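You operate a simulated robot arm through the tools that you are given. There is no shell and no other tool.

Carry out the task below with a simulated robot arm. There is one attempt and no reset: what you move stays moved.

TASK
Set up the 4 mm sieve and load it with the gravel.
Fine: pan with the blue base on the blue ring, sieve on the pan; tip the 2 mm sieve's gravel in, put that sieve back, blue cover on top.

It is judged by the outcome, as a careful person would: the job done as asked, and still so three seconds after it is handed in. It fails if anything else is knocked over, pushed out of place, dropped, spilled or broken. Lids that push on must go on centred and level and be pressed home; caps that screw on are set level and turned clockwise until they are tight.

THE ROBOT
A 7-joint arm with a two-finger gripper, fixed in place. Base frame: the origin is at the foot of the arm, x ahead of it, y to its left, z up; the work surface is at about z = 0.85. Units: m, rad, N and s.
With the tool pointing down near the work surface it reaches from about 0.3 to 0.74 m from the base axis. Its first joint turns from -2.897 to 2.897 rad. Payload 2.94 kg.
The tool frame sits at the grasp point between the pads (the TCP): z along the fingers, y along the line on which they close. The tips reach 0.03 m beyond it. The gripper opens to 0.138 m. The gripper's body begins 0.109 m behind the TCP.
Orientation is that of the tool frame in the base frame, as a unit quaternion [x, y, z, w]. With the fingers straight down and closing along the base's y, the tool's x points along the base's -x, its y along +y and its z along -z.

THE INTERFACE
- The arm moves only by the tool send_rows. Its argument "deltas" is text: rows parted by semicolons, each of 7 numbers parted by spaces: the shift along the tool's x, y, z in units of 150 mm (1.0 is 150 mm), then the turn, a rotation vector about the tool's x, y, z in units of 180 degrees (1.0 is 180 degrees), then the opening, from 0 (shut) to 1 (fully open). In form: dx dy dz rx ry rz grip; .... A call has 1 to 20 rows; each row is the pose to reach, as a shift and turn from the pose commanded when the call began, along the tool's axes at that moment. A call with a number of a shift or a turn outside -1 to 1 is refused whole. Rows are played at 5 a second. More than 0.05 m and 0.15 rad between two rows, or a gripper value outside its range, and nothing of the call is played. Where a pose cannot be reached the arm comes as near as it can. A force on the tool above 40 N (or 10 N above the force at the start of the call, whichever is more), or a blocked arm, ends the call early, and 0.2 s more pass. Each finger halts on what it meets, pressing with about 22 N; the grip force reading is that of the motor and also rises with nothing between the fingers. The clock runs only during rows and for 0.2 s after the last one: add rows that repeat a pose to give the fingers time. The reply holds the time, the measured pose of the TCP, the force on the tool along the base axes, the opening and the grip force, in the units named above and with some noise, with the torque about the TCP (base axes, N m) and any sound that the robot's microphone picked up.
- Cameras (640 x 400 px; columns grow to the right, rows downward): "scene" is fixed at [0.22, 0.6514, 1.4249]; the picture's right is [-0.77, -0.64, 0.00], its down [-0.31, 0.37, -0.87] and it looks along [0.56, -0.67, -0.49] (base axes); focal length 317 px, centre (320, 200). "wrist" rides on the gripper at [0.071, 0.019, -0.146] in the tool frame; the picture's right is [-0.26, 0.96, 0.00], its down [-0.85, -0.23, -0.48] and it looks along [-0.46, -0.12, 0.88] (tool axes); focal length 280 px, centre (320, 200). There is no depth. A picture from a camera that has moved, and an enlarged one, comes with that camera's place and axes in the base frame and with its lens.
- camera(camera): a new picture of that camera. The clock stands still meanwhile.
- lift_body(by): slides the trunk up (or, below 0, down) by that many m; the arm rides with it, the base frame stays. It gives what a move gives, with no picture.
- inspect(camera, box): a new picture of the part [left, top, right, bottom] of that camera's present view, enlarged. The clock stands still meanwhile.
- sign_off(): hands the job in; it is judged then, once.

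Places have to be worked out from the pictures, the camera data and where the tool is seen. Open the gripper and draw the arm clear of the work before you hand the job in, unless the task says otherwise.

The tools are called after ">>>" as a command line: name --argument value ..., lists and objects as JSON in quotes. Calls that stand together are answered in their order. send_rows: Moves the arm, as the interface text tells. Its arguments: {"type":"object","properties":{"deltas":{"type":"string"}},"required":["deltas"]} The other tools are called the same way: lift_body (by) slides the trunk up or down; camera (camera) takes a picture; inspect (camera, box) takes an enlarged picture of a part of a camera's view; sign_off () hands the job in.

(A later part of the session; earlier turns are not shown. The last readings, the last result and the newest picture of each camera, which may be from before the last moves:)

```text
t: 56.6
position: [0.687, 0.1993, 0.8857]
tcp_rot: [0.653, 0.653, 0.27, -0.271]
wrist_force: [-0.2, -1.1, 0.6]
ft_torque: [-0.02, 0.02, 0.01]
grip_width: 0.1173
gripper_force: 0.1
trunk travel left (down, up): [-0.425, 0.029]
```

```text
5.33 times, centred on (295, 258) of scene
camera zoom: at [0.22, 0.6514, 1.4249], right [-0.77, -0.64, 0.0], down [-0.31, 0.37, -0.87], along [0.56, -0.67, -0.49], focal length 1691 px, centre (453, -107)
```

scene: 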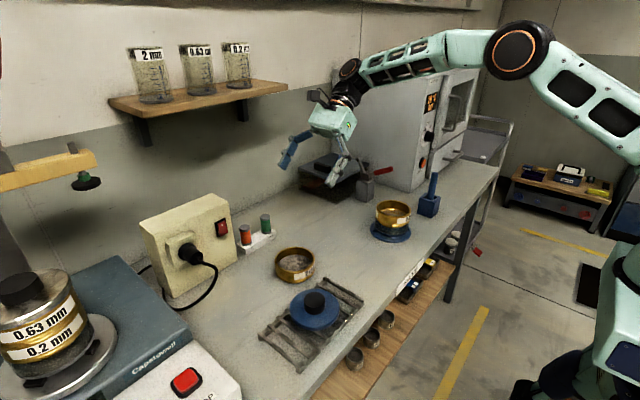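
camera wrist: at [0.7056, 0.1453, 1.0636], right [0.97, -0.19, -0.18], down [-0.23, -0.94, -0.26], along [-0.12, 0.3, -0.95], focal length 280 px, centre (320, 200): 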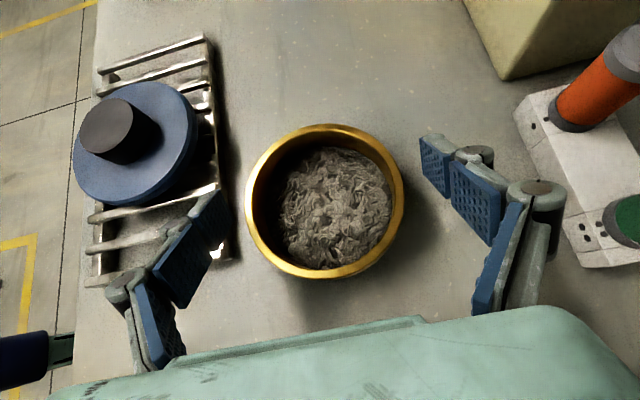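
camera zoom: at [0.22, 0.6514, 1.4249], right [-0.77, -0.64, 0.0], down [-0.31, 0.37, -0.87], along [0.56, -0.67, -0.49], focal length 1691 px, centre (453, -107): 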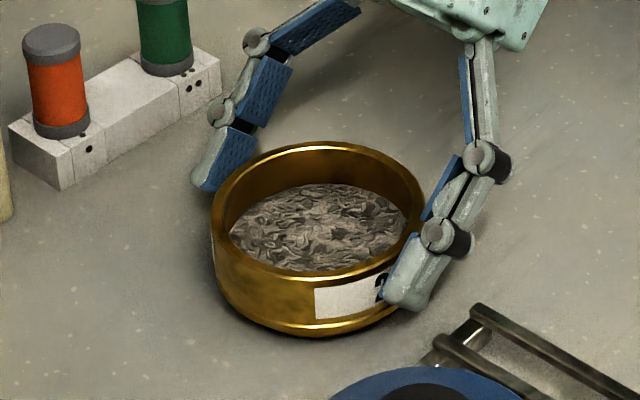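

The fingers straddle the sieve cleanly. I close the gripper on it.

>>> send_rows --deltas "0 0 0 0 0 0 0.8; 0 0 0 0 0 0 0.75; 0 0 0 0 0 0 0.7; 0 0 0 0 0 0 0.6; 0 0 0 0 0 0 0.5; 0 0 0 0 0 0 0.5"

>>> inspect --camera "wrist" --box '[80, 80, 560, 380]'

>>> inspect --camera "scene" --box '[250, 220, 340, 295]'

```text
t: 58.0
position: [0.6865, 0.2, 0.8873]
tcp_rot: [0.653, 0.654, 0.27, -0.271]
wrist_force: [0.3, -0.4, 0.1]
ft_torque: [0.04, -0.08, -0.01]
grip_width: 0.1026
gripper_force: 22.0
trunk travel left (down, up): [-0.425, 0.029]
```

```text
1.33 times, centred on (320, 230) of wrist
camera zoom: at [0.7072, 0.1461, 1.0412], right [0.97, -0.19, -0.18], down [-0.23, -0.94, -0.26], along [-0.12, 0.3, -0.95], focal length 374 px, centre (320, 160)
```

zoom: 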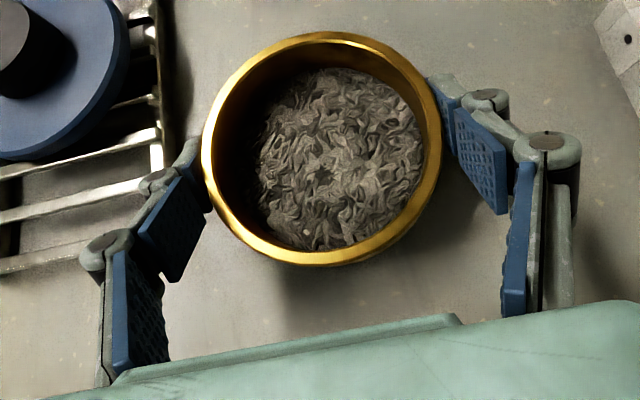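

```text
5.33 times, centred on (295, 258) of scene
camera zoom: at [0.22, 0.6514, 1.4249], right [-0.77, -0.64, 0.0], down [-0.31, 0.37, -0.87], along [0.56, -0.67, -0.49], focal length 1691 px, centre (453, -107)
```

zoom: 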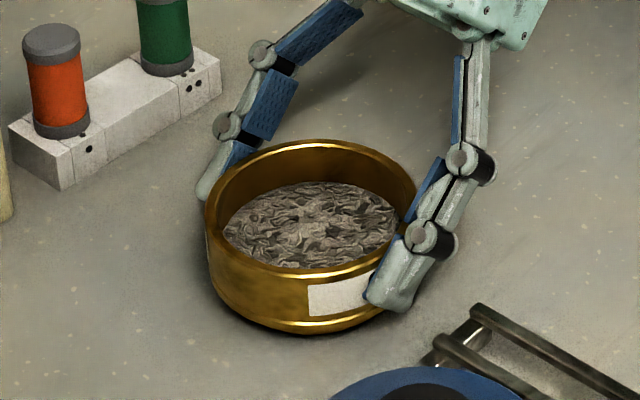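

The 2 mm sieve is gripped (102.6 mm, 22 N); closing shifted it about 3 mm in +x, which I'll undo when putting it back. I lift straight up, gently, keeping it level.

>>> send_rows --deltas "0.02 0 -0.02 0 0 0 0.5; 0.06 0 -0.06 0 0 0 0.5; 0.12 0 -0.12 0 0 0 0.5; 0.2 0 -0.2 0 0 0 0.5; 0.28 0 -0.28 0 0 0 0.5; 0.36 0 -0.36 0 0 0 0.5; 0.44 0 -0.44 0 0 0 0.5; 0.52 0 -0.52 0 0 0 0.5; 0.566 0 -0.566 0 0 0 0.5; 0.566 0 -0.566 0 0 0 0.5"

>>> camera --camera "wrist"

>>> inspect --camera "scene" --box '[230, 170, 350, 280]'

```text
t: 60.2
position: [0.6865, 0.1986, 1.0074]
tcp_rot: [0.653, 0.653, 0.27, -0.271]
wrist_force: [0.0, 0.2, -1.8]
ft_torque: [-0.03, 0.01, -0.02]
grip_width: 0.1025
gripper_force: 22.2
trunk travel left (down, up): [-0.425, 0.029]
```

```text
taken
camera wrist: at [0.7068, 0.1451, 1.1606], right [0.96, -0.19, -0.19], down [-0.23, -0.94, -0.26], along [-0.13, 0.3, -0.95], focal length 280 px, centre (320, 200)
```

wrist: 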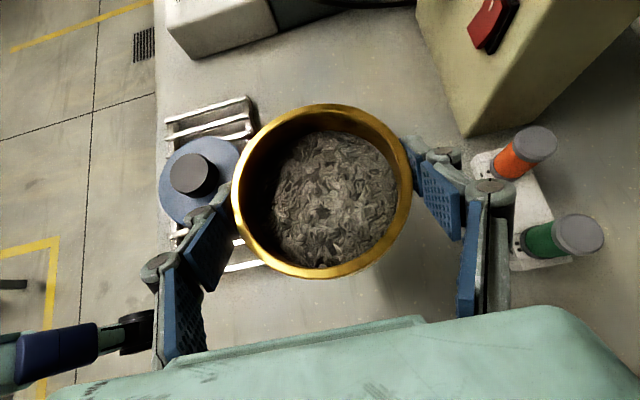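

```text
3.64 times, centred on (290, 225) of scene
camera zoom: at [0.22, 0.6514, 1.4249], right [-0.77, -0.64, 0.0], down [-0.31, 0.37, -0.87], along [0.56, -0.67, -0.49], focal length 1153 px, centre (429, 109)
```

zoom: 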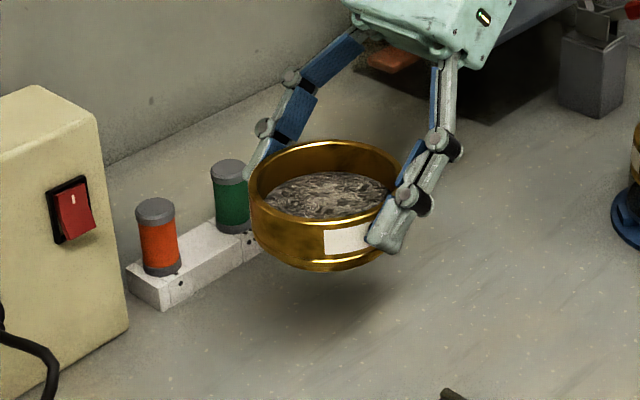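

The sieve with its gravel is held level with no slip. I carry it smoothly, level, toward the stack in two legs at a safe height.

>>> send_rows --deltas "-0.037 -0.014 -0.038 0 0 0 0.5; -0.11 -0.041 -0.113 0 0 0 0.5; -0.2 -0.075 -0.206 0 0 0 0.5; -0.311 -0.117 -0.319 0 0 0 0.5; -0.42 -0.158 -0.431 0 0 0 0.5; -0.53 -0.199 -0.544 0 0 0 0.5; -0.64 -0.24 -0.657 0 0 0 0.5; -0.75 -0.281 -0.769 0 0 0 0.5; -0.841 -0.316 -0.863 0 0 0 0.5; -0.914 -0.343 -0.938 0 0 0 0.5; -0.914 -0.343 -0.938 0 0 0 0.5"

>>> inspect --camera "scene" --box '[260, 110, 460, 280]'

```text
t: 62.6
position: [0.6372, 0.0014, 1.0115]
tcp_rot: [0.654, 0.653, 0.271, -0.27]
wrist_force: [-0.1, 0.0, -2.1]
ft_torque: [0.03, 0.0, 0.0]
grip_width: 0.1025
gripper_force: 21.6
trunk travel left (down, up): [-0.425, 0.029]
```

```text
2.35 times, centred on (360, 195) of scene
camera zoom: at [0.22, 0.6514, 1.4249], right [-0.77, -0.64, 0.0], down [-0.31, 0.37, -0.87], along [0.56, -0.67, -0.49], focal length 746 px, centre (226, 212)
```

zoom: 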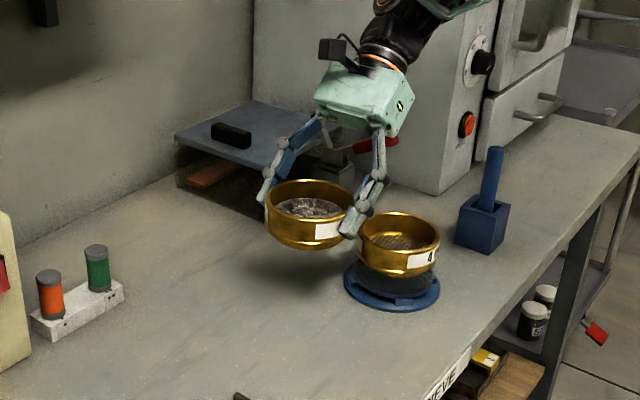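

Path is clear. I finish the transport to the pour start pose (TCP about (0.5835,-0.1945,1.012)), still level.

>>> send_rows --deltas "-0.037 -0.014 -0.037 0 0 0 0.5; -0.11 -0.043 -0.111 0 0 0 0.5; -0.2 -0.079 -0.204 0 0 0 0.5; -0.311 -0.122 -0.315 0 0 0 0.5; -0.42 -0.165 -0.426 0 0 0 0.5; -0.53 -0.208 -0.537 0 0 0 0.5; -0.64 -0.25 -0.648 0 0 0 0.5; -0.75 -0.293 -0.759 0 0 0 0.5; -0.845 -0.33 -0.852 0 0 0 0.5; -0.921 -0.358 -0.926 0 0 0 0.5; -0.921 -0.358 -0.926 0 0 0 0.5; -0.921 -0.358 -0.926 0 0 0 0.5"

>>> camera --camera "scene"

>>> inspect --camera "scene" --box '[320, 120, 460, 260]'

>>> camera --camera "wrist"

```text
t: 65.2
position: [0.5843, -0.1965, 1.0099]
tcp_rot: [0.653, 0.653, 0.27, -0.271]
wrist_force: [0.6, 0.1, -2.0]
ft_torque: [0.0, 0.01, 0.02]
grip_width: 0.1025
gripper_force: 22.2
trunk travel left (down, up): [-0.425, 0.029]
```

```text
taken
```

scene: 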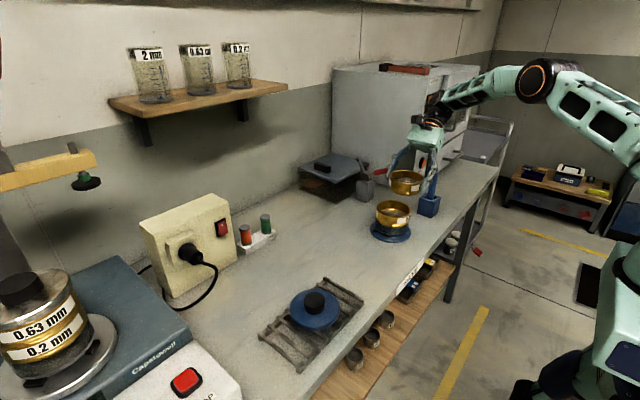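

```text
2.86 times, centred on (390, 190) of scene
camera zoom: at [0.22, 0.6514, 1.4249], right [-0.77, -0.64, 0.0], down [-0.31, 0.37, -0.87], along [0.56, -0.67, -0.49], focal length 906 px, centre (120, 229)
```

zoom: 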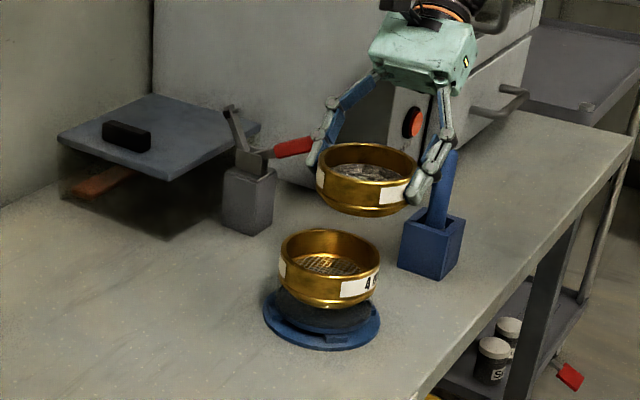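

```text
taken
camera wrist: at [0.6038, -0.2482, 1.1639], right [0.96, -0.19, -0.19], down [-0.23, -0.94, -0.26], along [-0.12, 0.3, -0.95], focal length 280 px, centre (320, 200)
```

wrist: 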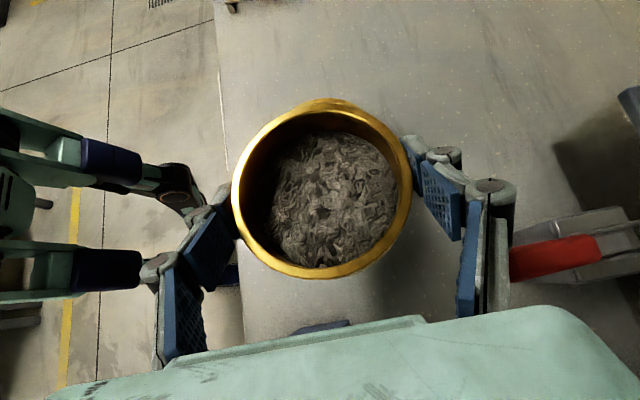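

The sieve is level above and behind the stack, lip side toward the stack. I begin tipping toward +Y by 30° with the lip kept over the stack, then check direction and alignment.

>>> send_rows --deltas "0.0165 0 -0.0024 0 -0.0417 0 0.5; 0.0278 0 -0.0099 0 -0.0833 0 0.5; 0.0339 0 -0.0038 0 -0.125 0 0.5; 0.0443 0 0.0066 0 -0.1667 0 0.5; 0.0443 0 0.0066 0 -0.1667 0 0.5"

>>> inspect --camera "scene" --box '[330, 140, 450, 250]'

>>> camera --camera "wrist"

```text
t: 66.4
position: [0.5812, -0.1903, 1.0136]
tcp_rot: [0.701, 0.702, 0.092, -0.092]
wrist_force: [-0.3, -0.6, -2.1]
ft_torque: [0.01, 0.02, -0.02]
grip_width: 0.1027
gripper_force: 21.8
trunk travel left (down, up): [-0.425, 0.029]
```

```text
3.64 times, centred on (390, 195) of scene
camera zoom: at [0.22, 0.6514, 1.4249], right [-0.77, -0.64, 0.0], down [-0.31, 0.37, -0.87], along [0.56, -0.67, -0.49], focal length 1153 px, centre (66, 218)
```

zoom: 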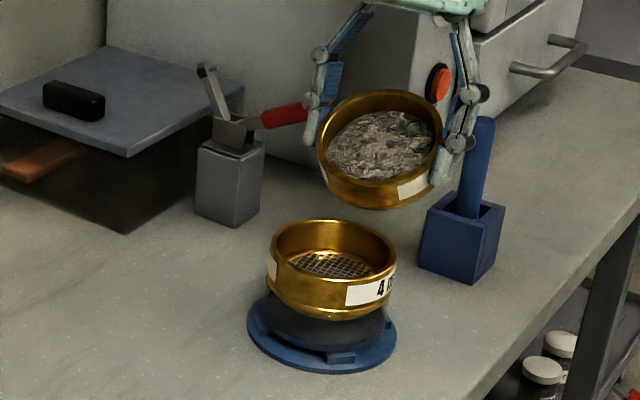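

```text
taken
camera wrist: at [0.6016, -0.1586, 1.1738], right [0.96, -0.25, -0.07], down [-0.23, -0.94, 0.24], along [-0.12, -0.22, -0.97], focal length 280 px, centre (320, 200)
```

wrist: 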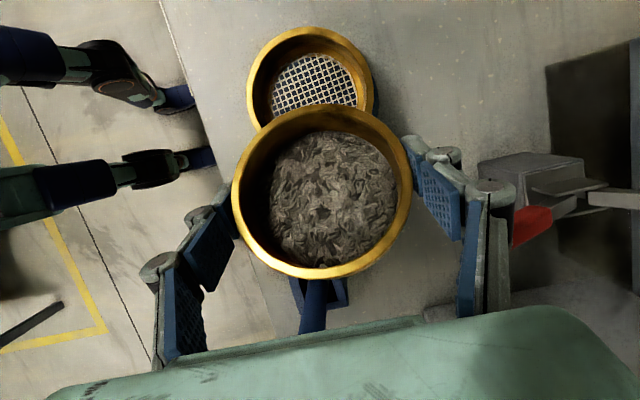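

The tilt is toward the stack as intended and the gravel has not moved yet. I zoom on the stack rim in this view to verify its centre relative to the sieve.

>>> inspect --camera "wrist" --box '[220, 10, 420, 160]'

```text
2.67 times, centred on (320, 85) of wrist
camera zoom: at [0.6016, -0.1586, 1.1738], right [0.96, -0.25, -0.07], down [-0.23, -0.94, 0.24], along [-0.12, -0.22, -0.97], focal length 748 px, centre (320, 507)
```

zoom: 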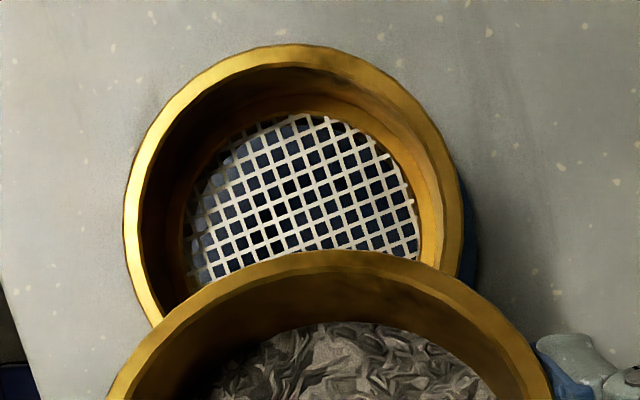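

The stack centre computes to (0.584,-0.128), so the lip is properly aligned. I continue tipping to 60°.

>>> send_rows --deltas "0.0187 0.006 0.005 0 -0.0417 0 0.5; 0.0438 0.013 0.0117 0 -0.0833 0 0.5; 0.0734 0.013 0.0197 0 -0.125 0 0.5; 0.1082 0.013 0.029 0 -0.1667 0 0.5; 0.1082 0.013 0.029 0 -0.1667 0 0.5"

>>> inspect --camera "scene" --box '[330, 140, 450, 250]'

>>> camera --camera "wrist"

```text
t: 67.6
position: [0.5849, -0.1727, 1.0133]
tcp_rot: [0.701, 0.701, -0.093, 0.093]
wrist_force: [0.7, -0.4, -1.1]
ft_torque: [0.03, 0.0, 0.02]
grip_width: 0.1025
gripper_force: 22.1
trunk travel left (down, up): [-0.425, 0.029]
```

```text
3.64 times, centred on (390, 195) of scene
camera zoom: at [0.22, 0.6514, 1.4249], right [-0.77, -0.64, 0.0], down [-0.31, 0.37, -0.87], along [0.56, -0.67, -0.49], focal length 1153 px, centre (66, 218)
```

zoom: 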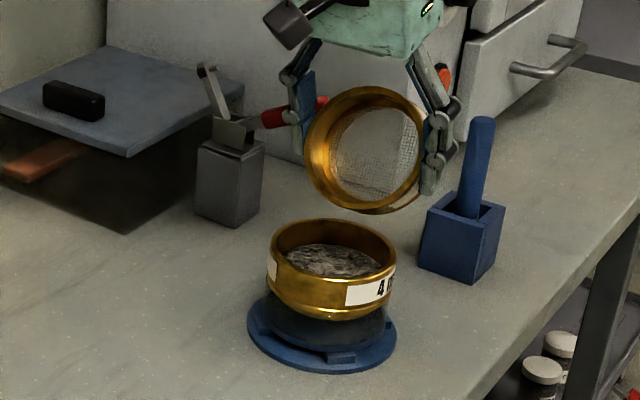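

```text
taken
camera wrist: at [0.6047, -0.0643, 1.1365], right [0.96, -0.25, 0.07], down [-0.23, -0.7, 0.68], along [-0.13, -0.67, -0.73], focal length 280 px, centre (320, 200)
```

wrist: 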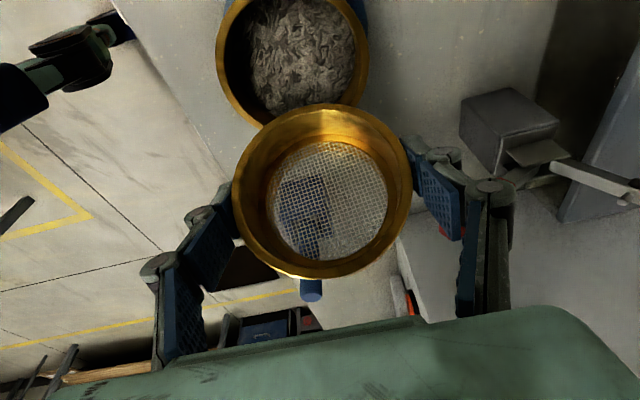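

The gravel has gone into the 4 mm sieve and the 2 mm sieve looks empty. I zoom in to check for any remainder or spill.

>>> inspect --camera "wrist" --box '[200, 0, 420, 140]'

>>> inspect --camera "wrist" --box '[220, 90, 430, 290]'

>>> inspect --camera "scene" --box '[350, 190, 430, 250]'

```text
2.86 times, centred on (310, 70) of wrist
camera zoom: at [0.6047, -0.0643, 1.1365], right [0.96, -0.25, 0.07], down [-0.23, -0.7, 0.68], along [-0.13, -0.67, -0.73], focal length 801 px, centre (349, 571)
```

zoom: 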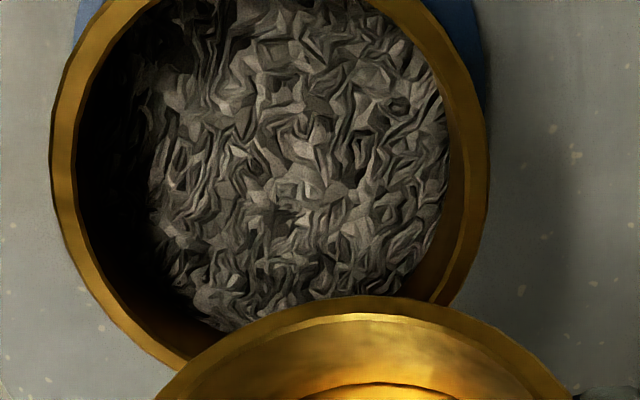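

```text
2.00 times, centred on (325, 190) of wrist
camera zoom: at [0.6047, -0.0643, 1.1365], right [0.96, -0.25, 0.07], down [-0.23, -0.7, 0.68], along [-0.13, -0.67, -0.73], focal length 561 px, centre (310, 220)
```

zoom: 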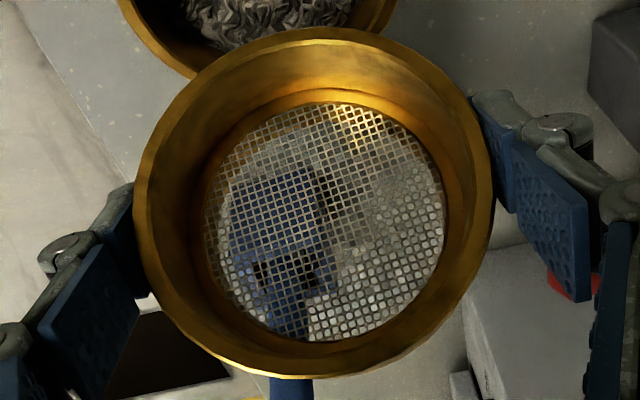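

```text
6.67 times, centred on (390, 220) of scene
camera zoom: at [0.22, 0.6514, 1.4249], right [-0.77, -0.64, 0.0], down [-0.31, 0.37, -0.87], along [0.56, -0.67, -0.49], focal length 2114 px, centre (-147, 67)
```

zoom: 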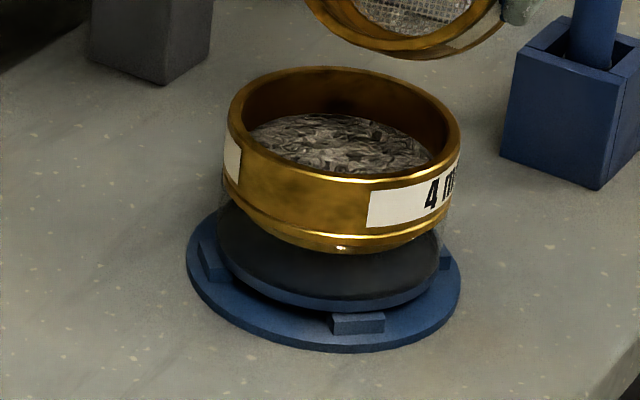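

All gravel is in the 4 mm sieve, nothing on the bench. I raise the empty sieve and rotate it back upright.

>>> send_rows --deltas "-0.02 0 -0.08 0 0 0 0.5; -0.045 0 -0.17 0 0.02 0 0.5; -0.064 0 -0.238 0 0.06 0 0.5; -0.064 0 -0.238 0 0.1 0 0.5; -0.064 0 -0.238 0 0.14 0 0.5; -0.064 0 -0.238 0 0.18 0 0.5; -0.064 0 -0.238 0 0.22 0 0.5; -0.064 0 -0.238 0 0.26 0 0.5; -0.064 0 -0.238 0 0.3 0 0.5; -0.064 0 -0.238 0 0.3333 0 0.5; -0.064 0 -0.238 0 0.3333 0 0.5"

>>> inspect --camera "scene" --box '[320, 110, 460, 250]'

```text
t: 70.0
position: [0.5828, -0.1721, 1.0504]
tcp_rot: [0.653, 0.654, 0.271, -0.271]
wrist_force: [-0.1, 0.6, -2.0]
ft_torque: [0.0, -0.03, 0.01]
grip_width: 0.1026
gripper_force: 22.5
trunk travel left (down, up): [-0.425, 0.029]
```

```text
2.86 times, centred on (390, 180) of scene
camera zoom: at [0.22, 0.6514, 1.4249], right [-0.77, -0.64, 0.0], down [-0.31, 0.37, -0.87], along [0.56, -0.67, -0.49], focal length 906 px, centre (120, 257)
```

zoom: 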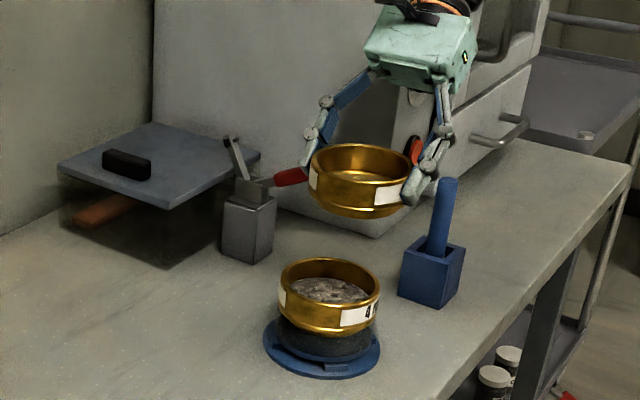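

The sieve is upright again. I carry it back toward its original spot in two legs.

>>> send_rows --deltas "0.03 0.013 0.038 0 0 0 0.5; 0.1 0.043 0.125 0 0 0 0.5; 0.19 0.082 0.236 0 0 0 0.5; 0.29 0.125 0.36 0 0 0 0.5; 0.39 0.168 0.485 0 0 0 0.5; 0.49 0.211 0.61 0 0 0 0.5; 0.59 0.254 0.735 0 0 0 0.5; 0.68 0.294 0.85 0 0 0 0.5; 0.75 0.324 0.935 0 0 0 0.5; 0.78 0.337 0.97 0 0 0 0.5; 0.78 0.337 0.97 0 0 0 0.5"

>>> send_rows --deltas "0.03 0.013 0.038 0 0 0 0.5; 0.1 0.043 0.125 0 0 0 0.5; 0.19 0.082 0.236 0 0 0 0.5; 0.29 0.125 0.36 0 0 0 0.5; 0.39 0.168 0.485 0 0 0 0.5; 0.49 0.211 0.61 0 0 0 0.5; 0.59 0.254 0.735 0 0 0 0.5; 0.68 0.294 0.85 0 0 0 0.5; 0.75 0.324 0.935 0 0 0 0.5; 0.78 0.337 0.97 0 0 0 0.5; 0.78 0.337 0.97 0 0 0 0.5; 0.78 0.337 0.97 0 0 0 0.5"

>>> inspect --camera "scene" --box '[225, 160, 365, 295]'

>>> camera --camera "wrist"

```text
t: 72.4
position: [0.633, 0.0131, 1.0324]
tcp_rot: [0.653, 0.653, 0.271, -0.271]
wrist_force: [0.3, 0.0, -1.5]
ft_torque: [0.02, 0.0, 0.0]
grip_width: 0.1023
gripper_force: 22.6
trunk travel left (down, up): [-0.425, 0.029]
```

```text
t: 75.0
position: [0.6863, 0.2004, 1.0097]
tcp_rot: [0.653, 0.653, 0.271, -0.271]
wrist_force: [0.3, -0.8, -2.2]
ft_torque: [-0.02, 0.0, -0.04]
grip_width: 0.1022
gripper_force: 22.3
trunk travel left (down, up): [-0.425, 0.029]
```

```text
2.96 times, centred on (295, 228) of scene
camera zoom: at [0.22, 0.6514, 1.4249], right [-0.77, -0.64, 0.0], down [-0.31, 0.37, -0.87], along [0.56, -0.67, -0.49], focal length 940 px, centre (394, 118)
```

zoom: 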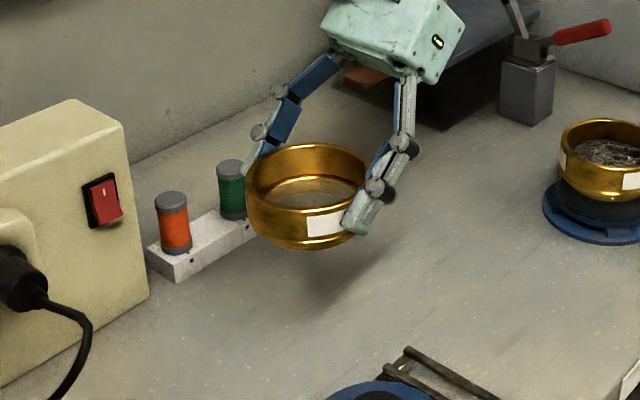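

```text
taken
camera wrist: at [0.7054, 0.1479, 1.1639], right [0.96, -0.19, -0.19], down [-0.23, -0.94, -0.26], along [-0.12, 0.3, -0.95], focal length 280 px, centre (320, 200)
```

wrist: 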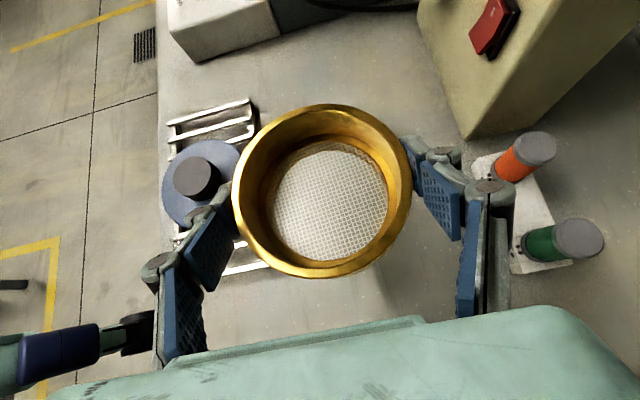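

Empty sieve is above its old place. I shift 2.3 mm back in x and lower it to about 4 mm above the bench.

>>> send_rows --deltas "-0.04 -0.005 0.04 0 0 0 0.5; -0.12 -0.015 0.12 0 0 0 0.5; -0.22 -0.015 0.215 0 0 0 0.5; -0.32 -0.015 0.31 0 0 0 0.5; -0.42 -0.015 0.41 0 0 0 0.5; -0.5 -0.015 0.49 0 0 0 0.5; -0.556 -0.015 0.547 0 0 0 0.5; -0.556 -0.015 0.547 0 0 0 0.5; -0.556 -0.015 0.547 0 0 0 0.5"

>>> inspect --camera "scene" --box '[250, 220, 340, 295]'

>>> inspect --camera "wrist" --box '[80, 80, 560, 380]'

```text
t: 77.0
position: [0.6832, 0.1987, 0.8938]
tcp_rot: [0.653, 0.653, 0.27, -0.272]
wrist_force: [0.0, 0.3, -1.3]
ft_torque: [-0.03, 0.02, 0.0]
grip_width: 0.1025
gripper_force: 22.0
trunk travel left (down, up): [-0.425, 0.029]
```

```text
5.33 times, centred on (295, 258) of scene
camera zoom: at [0.22, 0.6514, 1.4249], right [-0.77, -0.64, 0.0], down [-0.31, 0.37, -0.87], along [0.56, -0.67, -0.49], focal length 1691 px, centre (453, -107)
```

zoom: 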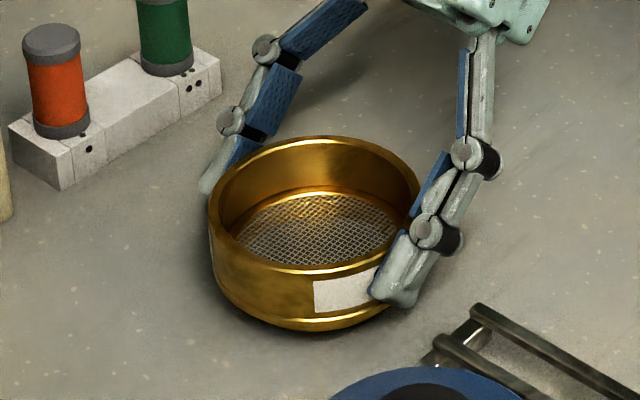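

```text
1.33 times, centred on (320, 230) of wrist
camera zoom: at [0.7035, 0.1467, 1.0468], right [0.96, -0.19, -0.19], down [-0.23, -0.94, -0.26], along [-0.12, 0.3, -0.95], focal length 374 px, centre (320, 160)
```

zoom: 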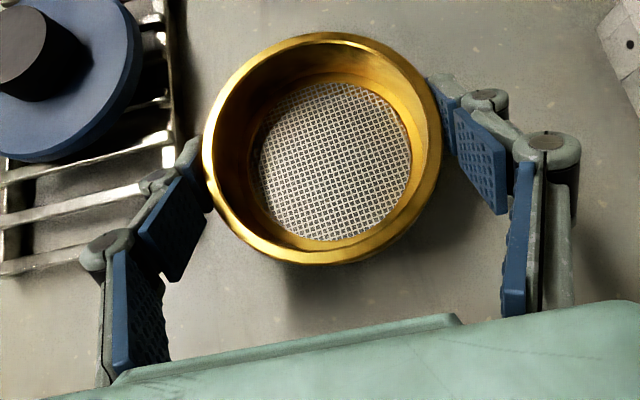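

Nearly down. I lower the last millimetres in small steps watching the force.

>>> send_rows --deltas "-0.008 0 0.008 0 0 0 0.5; -0.016 0 0.016 0 0 0 0.5; -0.024 0 0.024 0 0 0 0.5; -0.028 0 0.028 0 0 0 0.5; -0.028 0 0.028 0 0 0 0.5"

```text
t: 78.2
position: [0.681, 0.1978, 0.8882]
tcp_rot: [0.654, 0.653, 0.271, -0.27]
wrist_force: [0.8, 1.2, 1.8]
ft_torque: [0.03, -0.17, 0.04]
grip_width: 0.1024
gripper_force: 21.7
trunk travel left (down, up): [-0.425, 0.029]
```

Light contact with the bench, but x drifted to 0.681. I lift 2 mm, shift +2.5 mm in x and set down again.

>>> send_rows --deltas "0.009 0 -0.009 0 0 0 0.5; 0.009 0.017 -0.009 0 0 0 0.5; 0.009 0.017 -0.009 0 0 0 0.5; 0 0.017 0 0 0 0 0.5; -0.003 0.017 0.003 0 0 0 0.5; -0.003 0.017 0.003 0 0 0 0.5"

>>> inspect --camera "scene" --box '[250, 220, 340, 295]'

```text
t: 79.6
position: [0.6858, 0.1992, 0.8879]
tcp_rot: [0.653, 0.653, 0.272, -0.27]
wrist_force: [-1.4, -1.3, 7.0]
ft_torque: [-0.04, -0.34, -0.06]
grip_width: 0.1024
gripper_force: 21.7
trunk travel left (down, up): [-0.425, 0.029]
```

```text
5.33 times, centred on (295, 258) of scene
camera zoom: at [0.22, 0.6514, 1.4249], right [-0.77, -0.64, 0.0], down [-0.31, 0.37, -0.87], along [0.56, -0.67, -0.49], focal length 1691 px, centre (453, -107)
```

zoom: 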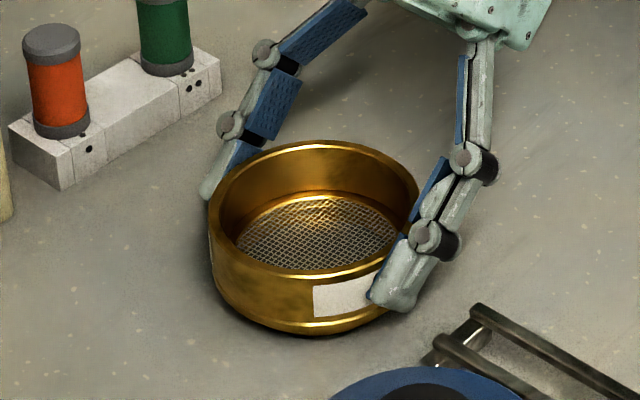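

Placed at (0.686,0.199), within about 2 mm of its original spot. I open the gripper just enough to clear the wall and rise vertically.

>>> send_rows --deltas "0.002 0 -0.002 0 0 0 0.5; 0.002 0 -0.002 0 0 0 0.75; 0.002 0 -0.002 0 0 0 0.8; 0.002 0 -0.002 0 0 0 0.85; 0.002 0 -0.002 0 0 0 0.86; 0.002 0 -0.002 0 0 0 0.86; 0.002 0 -0.002 0 0 0 0.86"

>>> inspect --camera "scene" --box '[250, 220, 340, 295]'

>>> inspect --camera "wrist" --box '[80, 80, 560, 380]'

```text
t: 81.2
position: [0.6854, 0.1989, 0.8878]
tcp_rot: [0.653, 0.654, 0.27, -0.27]
wrist_force: [-0.7, -1.4, -0.5]
ft_torque: [-0.01, -0.01, 0.01]
grip_width: 0.1187
gripper_force: 0.0
trunk travel left (down, up): [-0.425, 0.029]
```

```text
5.33 times, centred on (295, 258) of scene
camera zoom: at [0.22, 0.6514, 1.4249], right [-0.77, -0.64, 0.0], down [-0.31, 0.37, -0.87], along [0.56, -0.67, -0.49], focal length 1691 px, centre (453, -107)
```

zoom: 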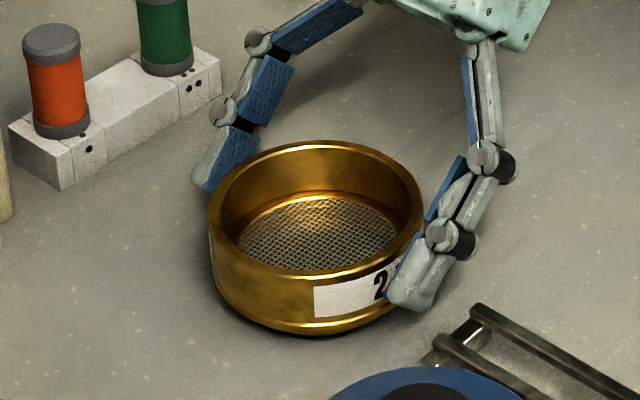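

```text
1.33 times, centred on (320, 230) of wrist
camera zoom: at [0.7059, 0.1458, 1.0408], right [0.96, -0.19, -0.18], down [-0.23, -0.94, -0.26], along [-0.12, 0.3, -0.95], focal length 374 px, centre (320, 160)
```

zoom: 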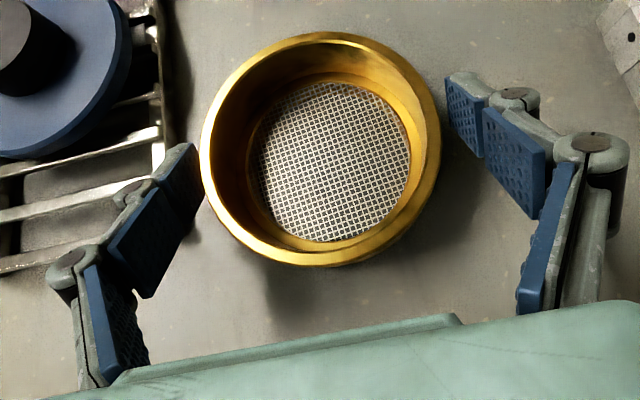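

The 2 mm sieve is back in place, upright. I rise vertically, then bring the hand back to straight down and go over toward the cover.

>>> send_rows --deltas "0.06 0 -0.06 0 0 0 0.86; 0.15 0 -0.15 0 0 0 0.86; 0.25 0 -0.25 0 0 0 0.86; 0.35 0 -0.35 0 0 0 0.86; 0.45 0 -0.45 0 0 0 0.86; 0.55 0 -0.55 0 0 0 0.86; 0.65 0 -0.65 0 0 0 0.86; 0.75 0 -0.75 0 0 0 0.86; 0.75 0 -0.75 0 0 0 0.86"

>>> camera --camera "scene"

```text
t: 83.2
position: [0.6855, 0.1976, 1.0434]
tcp_rot: [0.653, 0.654, 0.27, -0.271]
wrist_force: [-0.7, 1.3, 0.0]
ft_torque: [0.0, 0.03, -0.02]
grip_width: 0.1186
gripper_force: 0.0
trunk travel left (down, up): [-0.425, 0.029]
```

```text
taken
```

scene: 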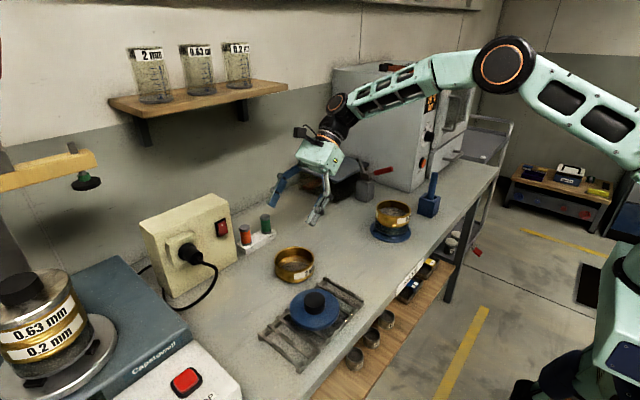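

I rotate the hand to vertical and travel to above the cover.

>>> send_rows --deltas "0.08 -0.1 0.04 0 -0.03 0 0.86; 0.16 -0.25 0.08 0 -0.07 0 0.86; 0.24 -0.4 0.12 0 -0.11 0 0.86; 0.32 -0.55 0.16 0 -0.15 0 0.86; 0.4 -0.7 0.2 0 -0.19 0 0.86; 0.48 -0.84 0.24 0 -0.22 0 0.86; 0.566 -0.98 0.283 0 -0.25 0 0.86; 0.566 -0.98 0.283 0 -0.25 0 0.86; 0.566 -0.98 0.283 0 -0.25 0 0.86"

>>> camera --camera "wrist"

>>> inspect --camera "scene" --box '[250, 190, 410, 330]'

```text
t: 85.2
position: [0.5369, 0.2883, 1.077]
tcp_rot: [0.707, 0.707, 0.0, 0.001]
wrist_force: [-0.2, -0.3, 0.1]
ft_torque: [-0.02, 0.02, -0.01]
grip_width: 0.119
gripper_force: 0.0
trunk travel left (down, up): [-0.425, 0.029]
```

```text
taken
camera wrist: at [0.5571, 0.3591, 1.2237], right [0.96, -0.26, 0.0], down [-0.23, -0.85, 0.48], along [-0.12, -0.46, -0.88], focal length 280 px, centre (320, 200)
```

wrist: 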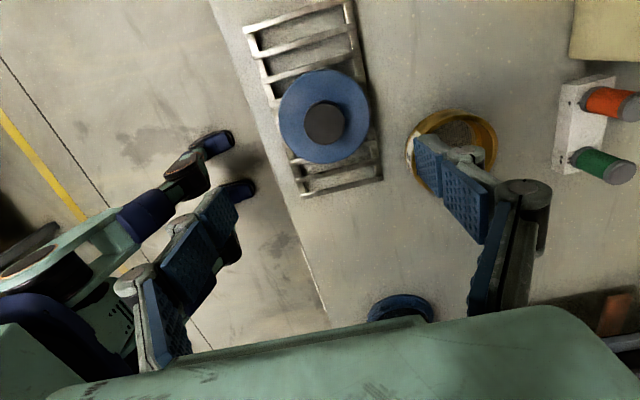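

```text
2.86 times, centred on (330, 260) of scene
camera zoom: at [0.22, 0.6514, 1.4249], right [-0.77, -0.64, 0.0], down [-0.31, 0.37, -0.87], along [0.56, -0.67, -0.49], focal length 906 px, centre (291, 29)
```

zoom: 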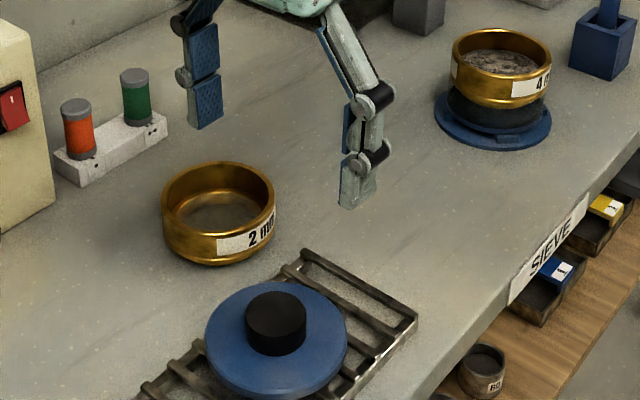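

The arm is vertical above the cover. I zoom to measure the knob and disc.

>>> inspect --camera "wrist" --box '[260, 50, 388, 180]'

>>> inspect --camera "scene" --box '[280, 280, 360, 340]'

```text
3.08 times, centred on (324, 115) of wrist
camera zoom: at [0.5571, 0.3591, 1.2237], right [0.96, -0.26, 0.0], down [-0.23, -0.85, 0.48], along [-0.12, -0.46, -0.88], focal length 863 px, centre (308, 462)
```

zoom: 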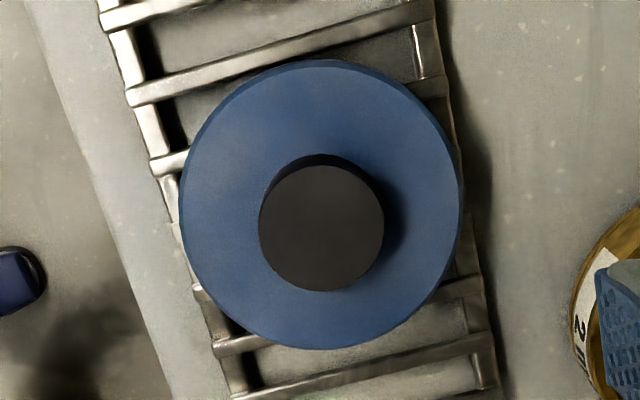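

```text
6.67 times, centred on (320, 310) of scene
camera zoom: at [0.22, 0.6514, 1.4249], right [-0.77, -0.64, 0.0], down [-0.31, 0.37, -0.87], along [0.56, -0.67, -0.49], focal length 2114 px, centre (320, -533)
```

zoom: 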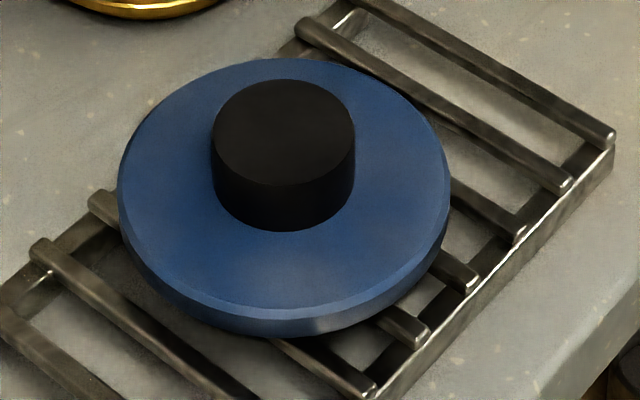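

The cover centre is about (+4.6,-1.2) mm from the TCP; disc top near z 0.891, knob top near 0.915. I narrow the opening to 70 mm and descend to about z 0.955 for another look.

>>> send_rows --deltas "-0.008 0.031 0.1 0 0 0 0.7; -0.008 0.031 0.25 0 0 0 0.55; -0.008 0.031 0.4 0 0 0 0.5; -0.008 0.031 0.55 0 0 0 0.5; -0.008 0.031 0.7 0 0 0 0.5; -0.008 0.031 0.81 0 0 0 0.5; -0.008 0.031 0.81 0 0 0 0.5; -0.008 0.031 0.81 0 0 0 0.5"

>>> camera --camera "wrist"

>>> inspect --camera "scene" --box '[260, 230, 380, 340]'

```text
t: 87.0
position: [0.5442, 0.287, 0.9563]
tcp_rot: [0.707, 0.707, -0.001, 0.0]
wrist_force: [0.2, -0.4, 0.5]
ft_torque: [0.02, -0.01, -0.02]
grip_width: 0.0687
gripper_force: 0.0
trunk travel left (down, up): [-0.425, 0.029]
```

```text
taken
camera wrist: at [0.5642, 0.3582, 1.1025], right [0.96, -0.26, 0.0], down [-0.23, -0.85, 0.48], along [-0.12, -0.46, -0.88], focal length 280 px, centre (320, 200)
```

wrist: 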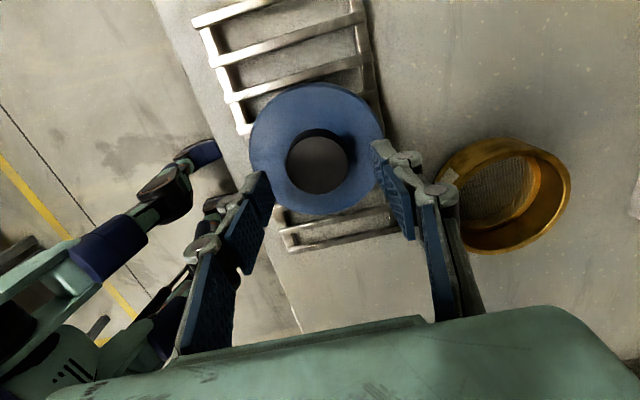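

```text
3.64 times, centred on (320, 285) of scene
camera zoom: at [0.22, 0.6514, 1.4249], right [-0.77, -0.64, 0.0], down [-0.31, 0.37, -0.87], along [0.56, -0.67, -0.49], focal length 1153 px, centre (320, -109)
```

zoom: 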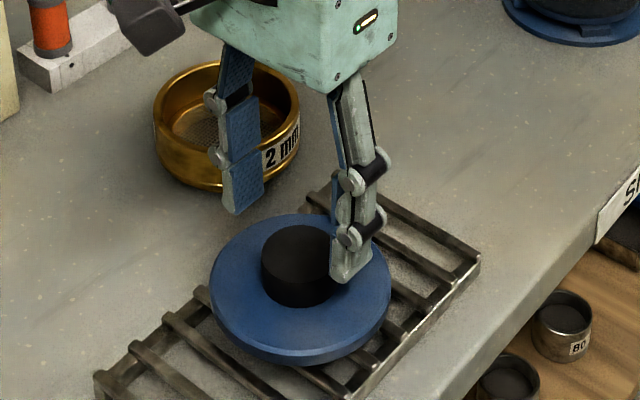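

I zoom to fine-tune the alignment on the knob.

>>> inspect --camera "wrist" --box '[240, 75, 400, 225]'

```text
2.67 times, centred on (320, 150) of wrist
camera zoom: at [0.5642, 0.3582, 1.1025], right [0.96, -0.26, 0.0], down [-0.23, -0.85, 0.48], along [-0.12, -0.46, -0.88], focal length 748 px, centre (320, 333)
```

zoom: 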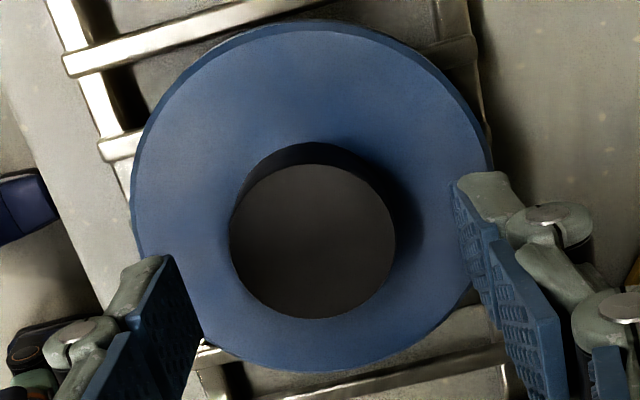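

The knob needs a (-2.9,-1.8) mm correction; tips should end a few mm above the disc at TCP z about 0.923. I descend and close on the knob.

>>> send_rows --deltas "-0.012 -0.019 0.05 0 0 0 0.5; -0.012 -0.019 0.12 0 0 0 0.5; -0.012 -0.019 0.19 0 0 0 0.5; -0.012 -0.019 0.22 0 0 0 0.5; -0.012 -0.019 0.22 0 0 0 0.5; -0.012 -0.019 0.22 0 0 0 0.5"

>>> inspect --camera "wrist" --box '[240, 75, 400, 225]'

>>> inspect --camera "scene" --box '[270, 260, 370, 340]'

```text
t: 88.4
position: [0.5384, 0.2855, 0.9211]
tcp_rot: [0.707, 0.707, -0.001, -0.001]
wrist_force: [-0.8, -0.8, 0.1]
ft_torque: [0.0, -0.01, 0.02]
grip_width: 0.069
gripper_force: 0.1
trunk travel left (down, up): [-0.425, 0.029]
```

```text
2.67 times, centred on (320, 150) of wrist
camera zoom: at [0.5596, 0.3559, 1.0678], right [0.96, -0.26, 0.0], down [-0.23, -0.85, 0.48], along [-0.12, -0.46, -0.88], focal length 748 px, centre (320, 333)
```

zoom: 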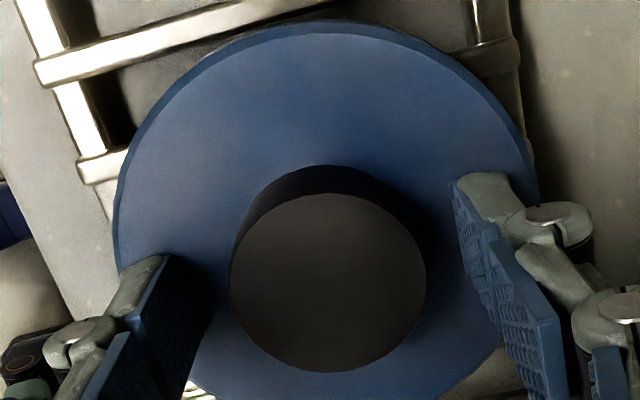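

```text
5.00 times, centred on (320, 300) of scene
camera zoom: at [0.22, 0.6514, 1.4249], right [-0.77, -0.64, 0.0], down [-0.31, 0.37, -0.87], along [0.56, -0.67, -0.49], focal length 1586 px, centre (320, -300)
```

zoom: 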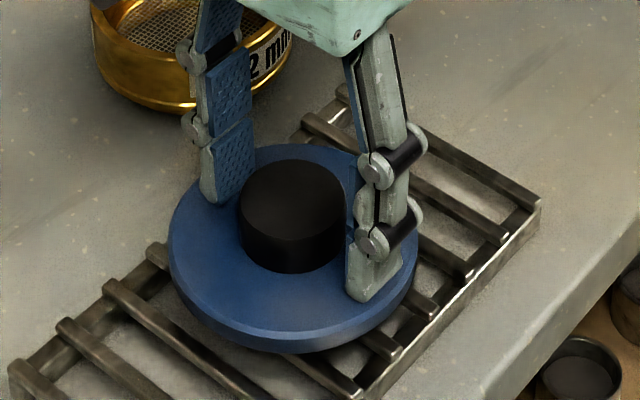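

No contact and tips just above the disc. I nudge +1.8 mm x and +1.4 mm y, then close on the knob.

>>> send_rows --deltas "0.009 0.012 0 0 0 0 0.5; 0.009 0.012 0 0 0 0 0.5; 0.009 0.012 0 0 0 0 0.42; 0.009 0.012 0 0 0 0 0.36; 0.009 0.012 0 0 0 0 0.3; 0.009 0.012 0 0 0 0 0.2; 0.009 0.012 0 0 0 0 0.2; 0.009 0.012 0 0 0 0 0.2"

>>> inspect --camera "wrist" --box '[240, 75, 400, 225]'

>>> inspect --camera "scene" --box '[270, 260, 370, 340]'

```text
t: 90.2
position: [0.5413, 0.2873, 0.9221]
tcp_rot: [0.707, 0.707, 0.001, 0.001]
wrist_force: [6.0, 2.1, 14.2]
ft_torque: [0.08, -0.18, -0.02]
grip_width: 0.0451
gripper_force: 21.9
trunk travel left (down, up): [-0.425, 0.029]
```

```text
2.67 times, centred on (320, 150) of wrist
camera zoom: at [0.5614, 0.3577, 1.0694], right [0.96, -0.26, 0.0], down [-0.23, -0.85, 0.47], along [-0.12, -0.46, -0.88], focal length 748 px, centre (320, 333)
```

zoom: 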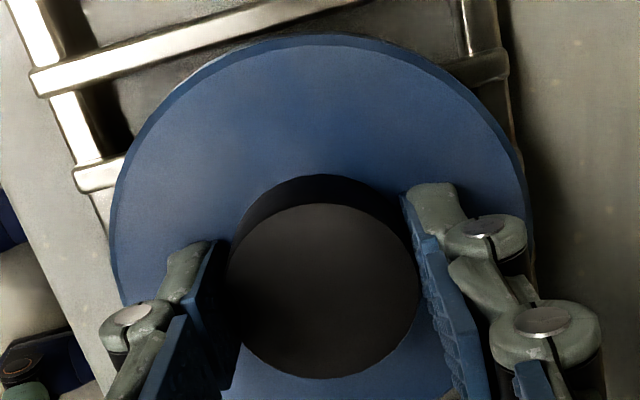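

```text
5.00 times, centred on (320, 300) of scene
camera zoom: at [0.22, 0.6514, 1.4249], right [-0.77, -0.64, 0.0], down [-0.31, 0.37, -0.87], along [0.56, -0.67, -0.49], focal length 1586 px, centre (320, -300)
```

zoom: 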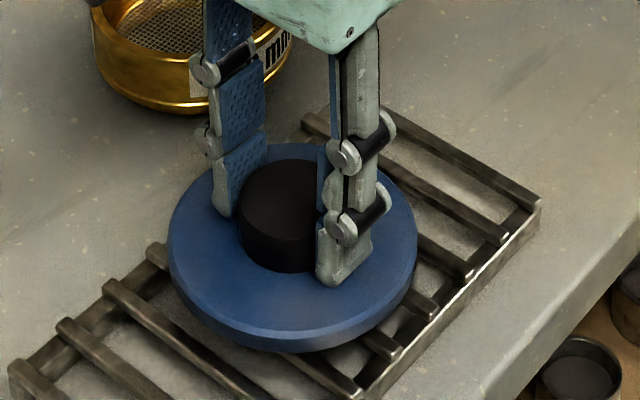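

The knob is gripped (45 mm). I lift the cover straight up and check that it hangs level.

>>> send_rows --deltas "0 0 -0.03 0 0 0 0.15; 0 0 -0.08 0 0 0 0.15; 0 0 -0.18 0 0 0 0.15; 0 0 -0.3 0 0 0 0.15; 0 0 -0.45 0 0 0 0.15; 0 0 -0.6 0 0 0 0.15; 0 0 -0.72 0 0 0 0.15; 0 0 -0.72 0 0 0 0.15"

>>> camera --camera "wrist"

>>> inspect --camera "scene" --box '[260, 200, 380, 310]'

```text
t: 92.0
position: [0.5418, 0.2843, 1.0279]
tcp_rot: [0.708, 0.707, 0.0, 0.0]
wrist_force: [-0.5, -0.3, -2.2]
ft_torque: [-0.01, -0.04, -0.03]
grip_width: 0.0451
gripper_force: 21.8
trunk travel left (down, up): [-0.425, 0.029]
```

```text
taken
camera wrist: at [0.5609, 0.3554, 1.1738], right [0.96, -0.26, 0.0], down [-0.23, -0.85, 0.48], along [-0.13, -0.46, -0.88], focal length 280 px, centre (320, 200)
```

wrist: 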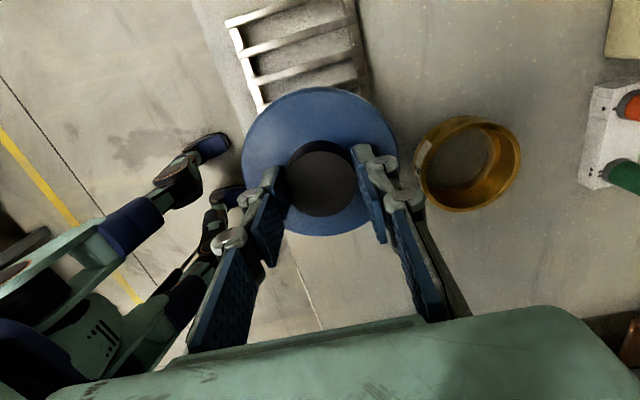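

```text
3.64 times, centred on (320, 255) of scene
camera zoom: at [0.22, 0.6514, 1.4249], right [-0.77, -0.64, 0.0], down [-0.31, 0.37, -0.87], along [0.56, -0.67, -0.49], focal length 1153 px, centre (320, 0)
```

zoom: 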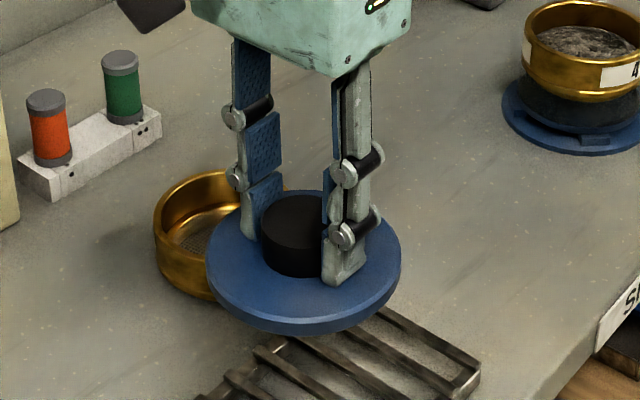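

The cover hangs level. I measure its centre relative to the TCP before carrying it to the stack.

>>> inspect --camera "wrist" --box '[230, 80, 410, 245]'

>>> inspect --camera "scene" --box '[290, 230, 360, 296]'

```text
2.42 times, centred on (320, 162) of wrist
camera zoom: at [0.5609, 0.3554, 1.1738], right [0.96, -0.26, 0.0], down [-0.23, -0.85, 0.48], along [-0.13, -0.46, -0.88], focal length 680 px, centre (320, 291)
```

zoom: 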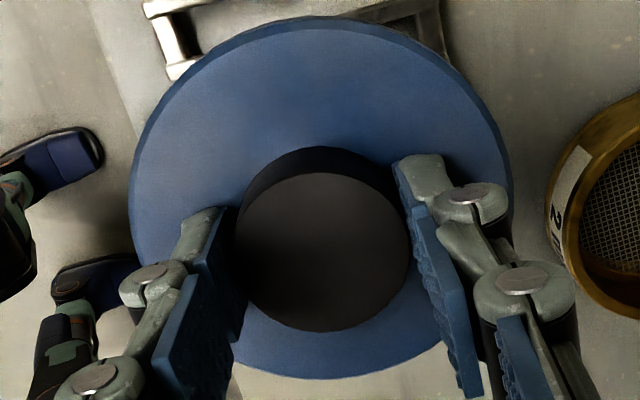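

```text
6.06 times, centred on (325, 263) of scene
camera zoom: at [0.22, 0.6514, 1.4249], right [-0.77, -0.64, 0.0], down [-0.31, 0.37, -0.87], along [0.56, -0.67, -0.49], focal length 1922 px, centre (290, -182)
```

zoom: 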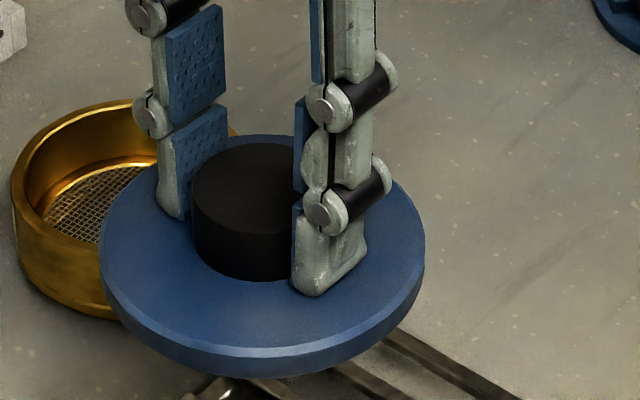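

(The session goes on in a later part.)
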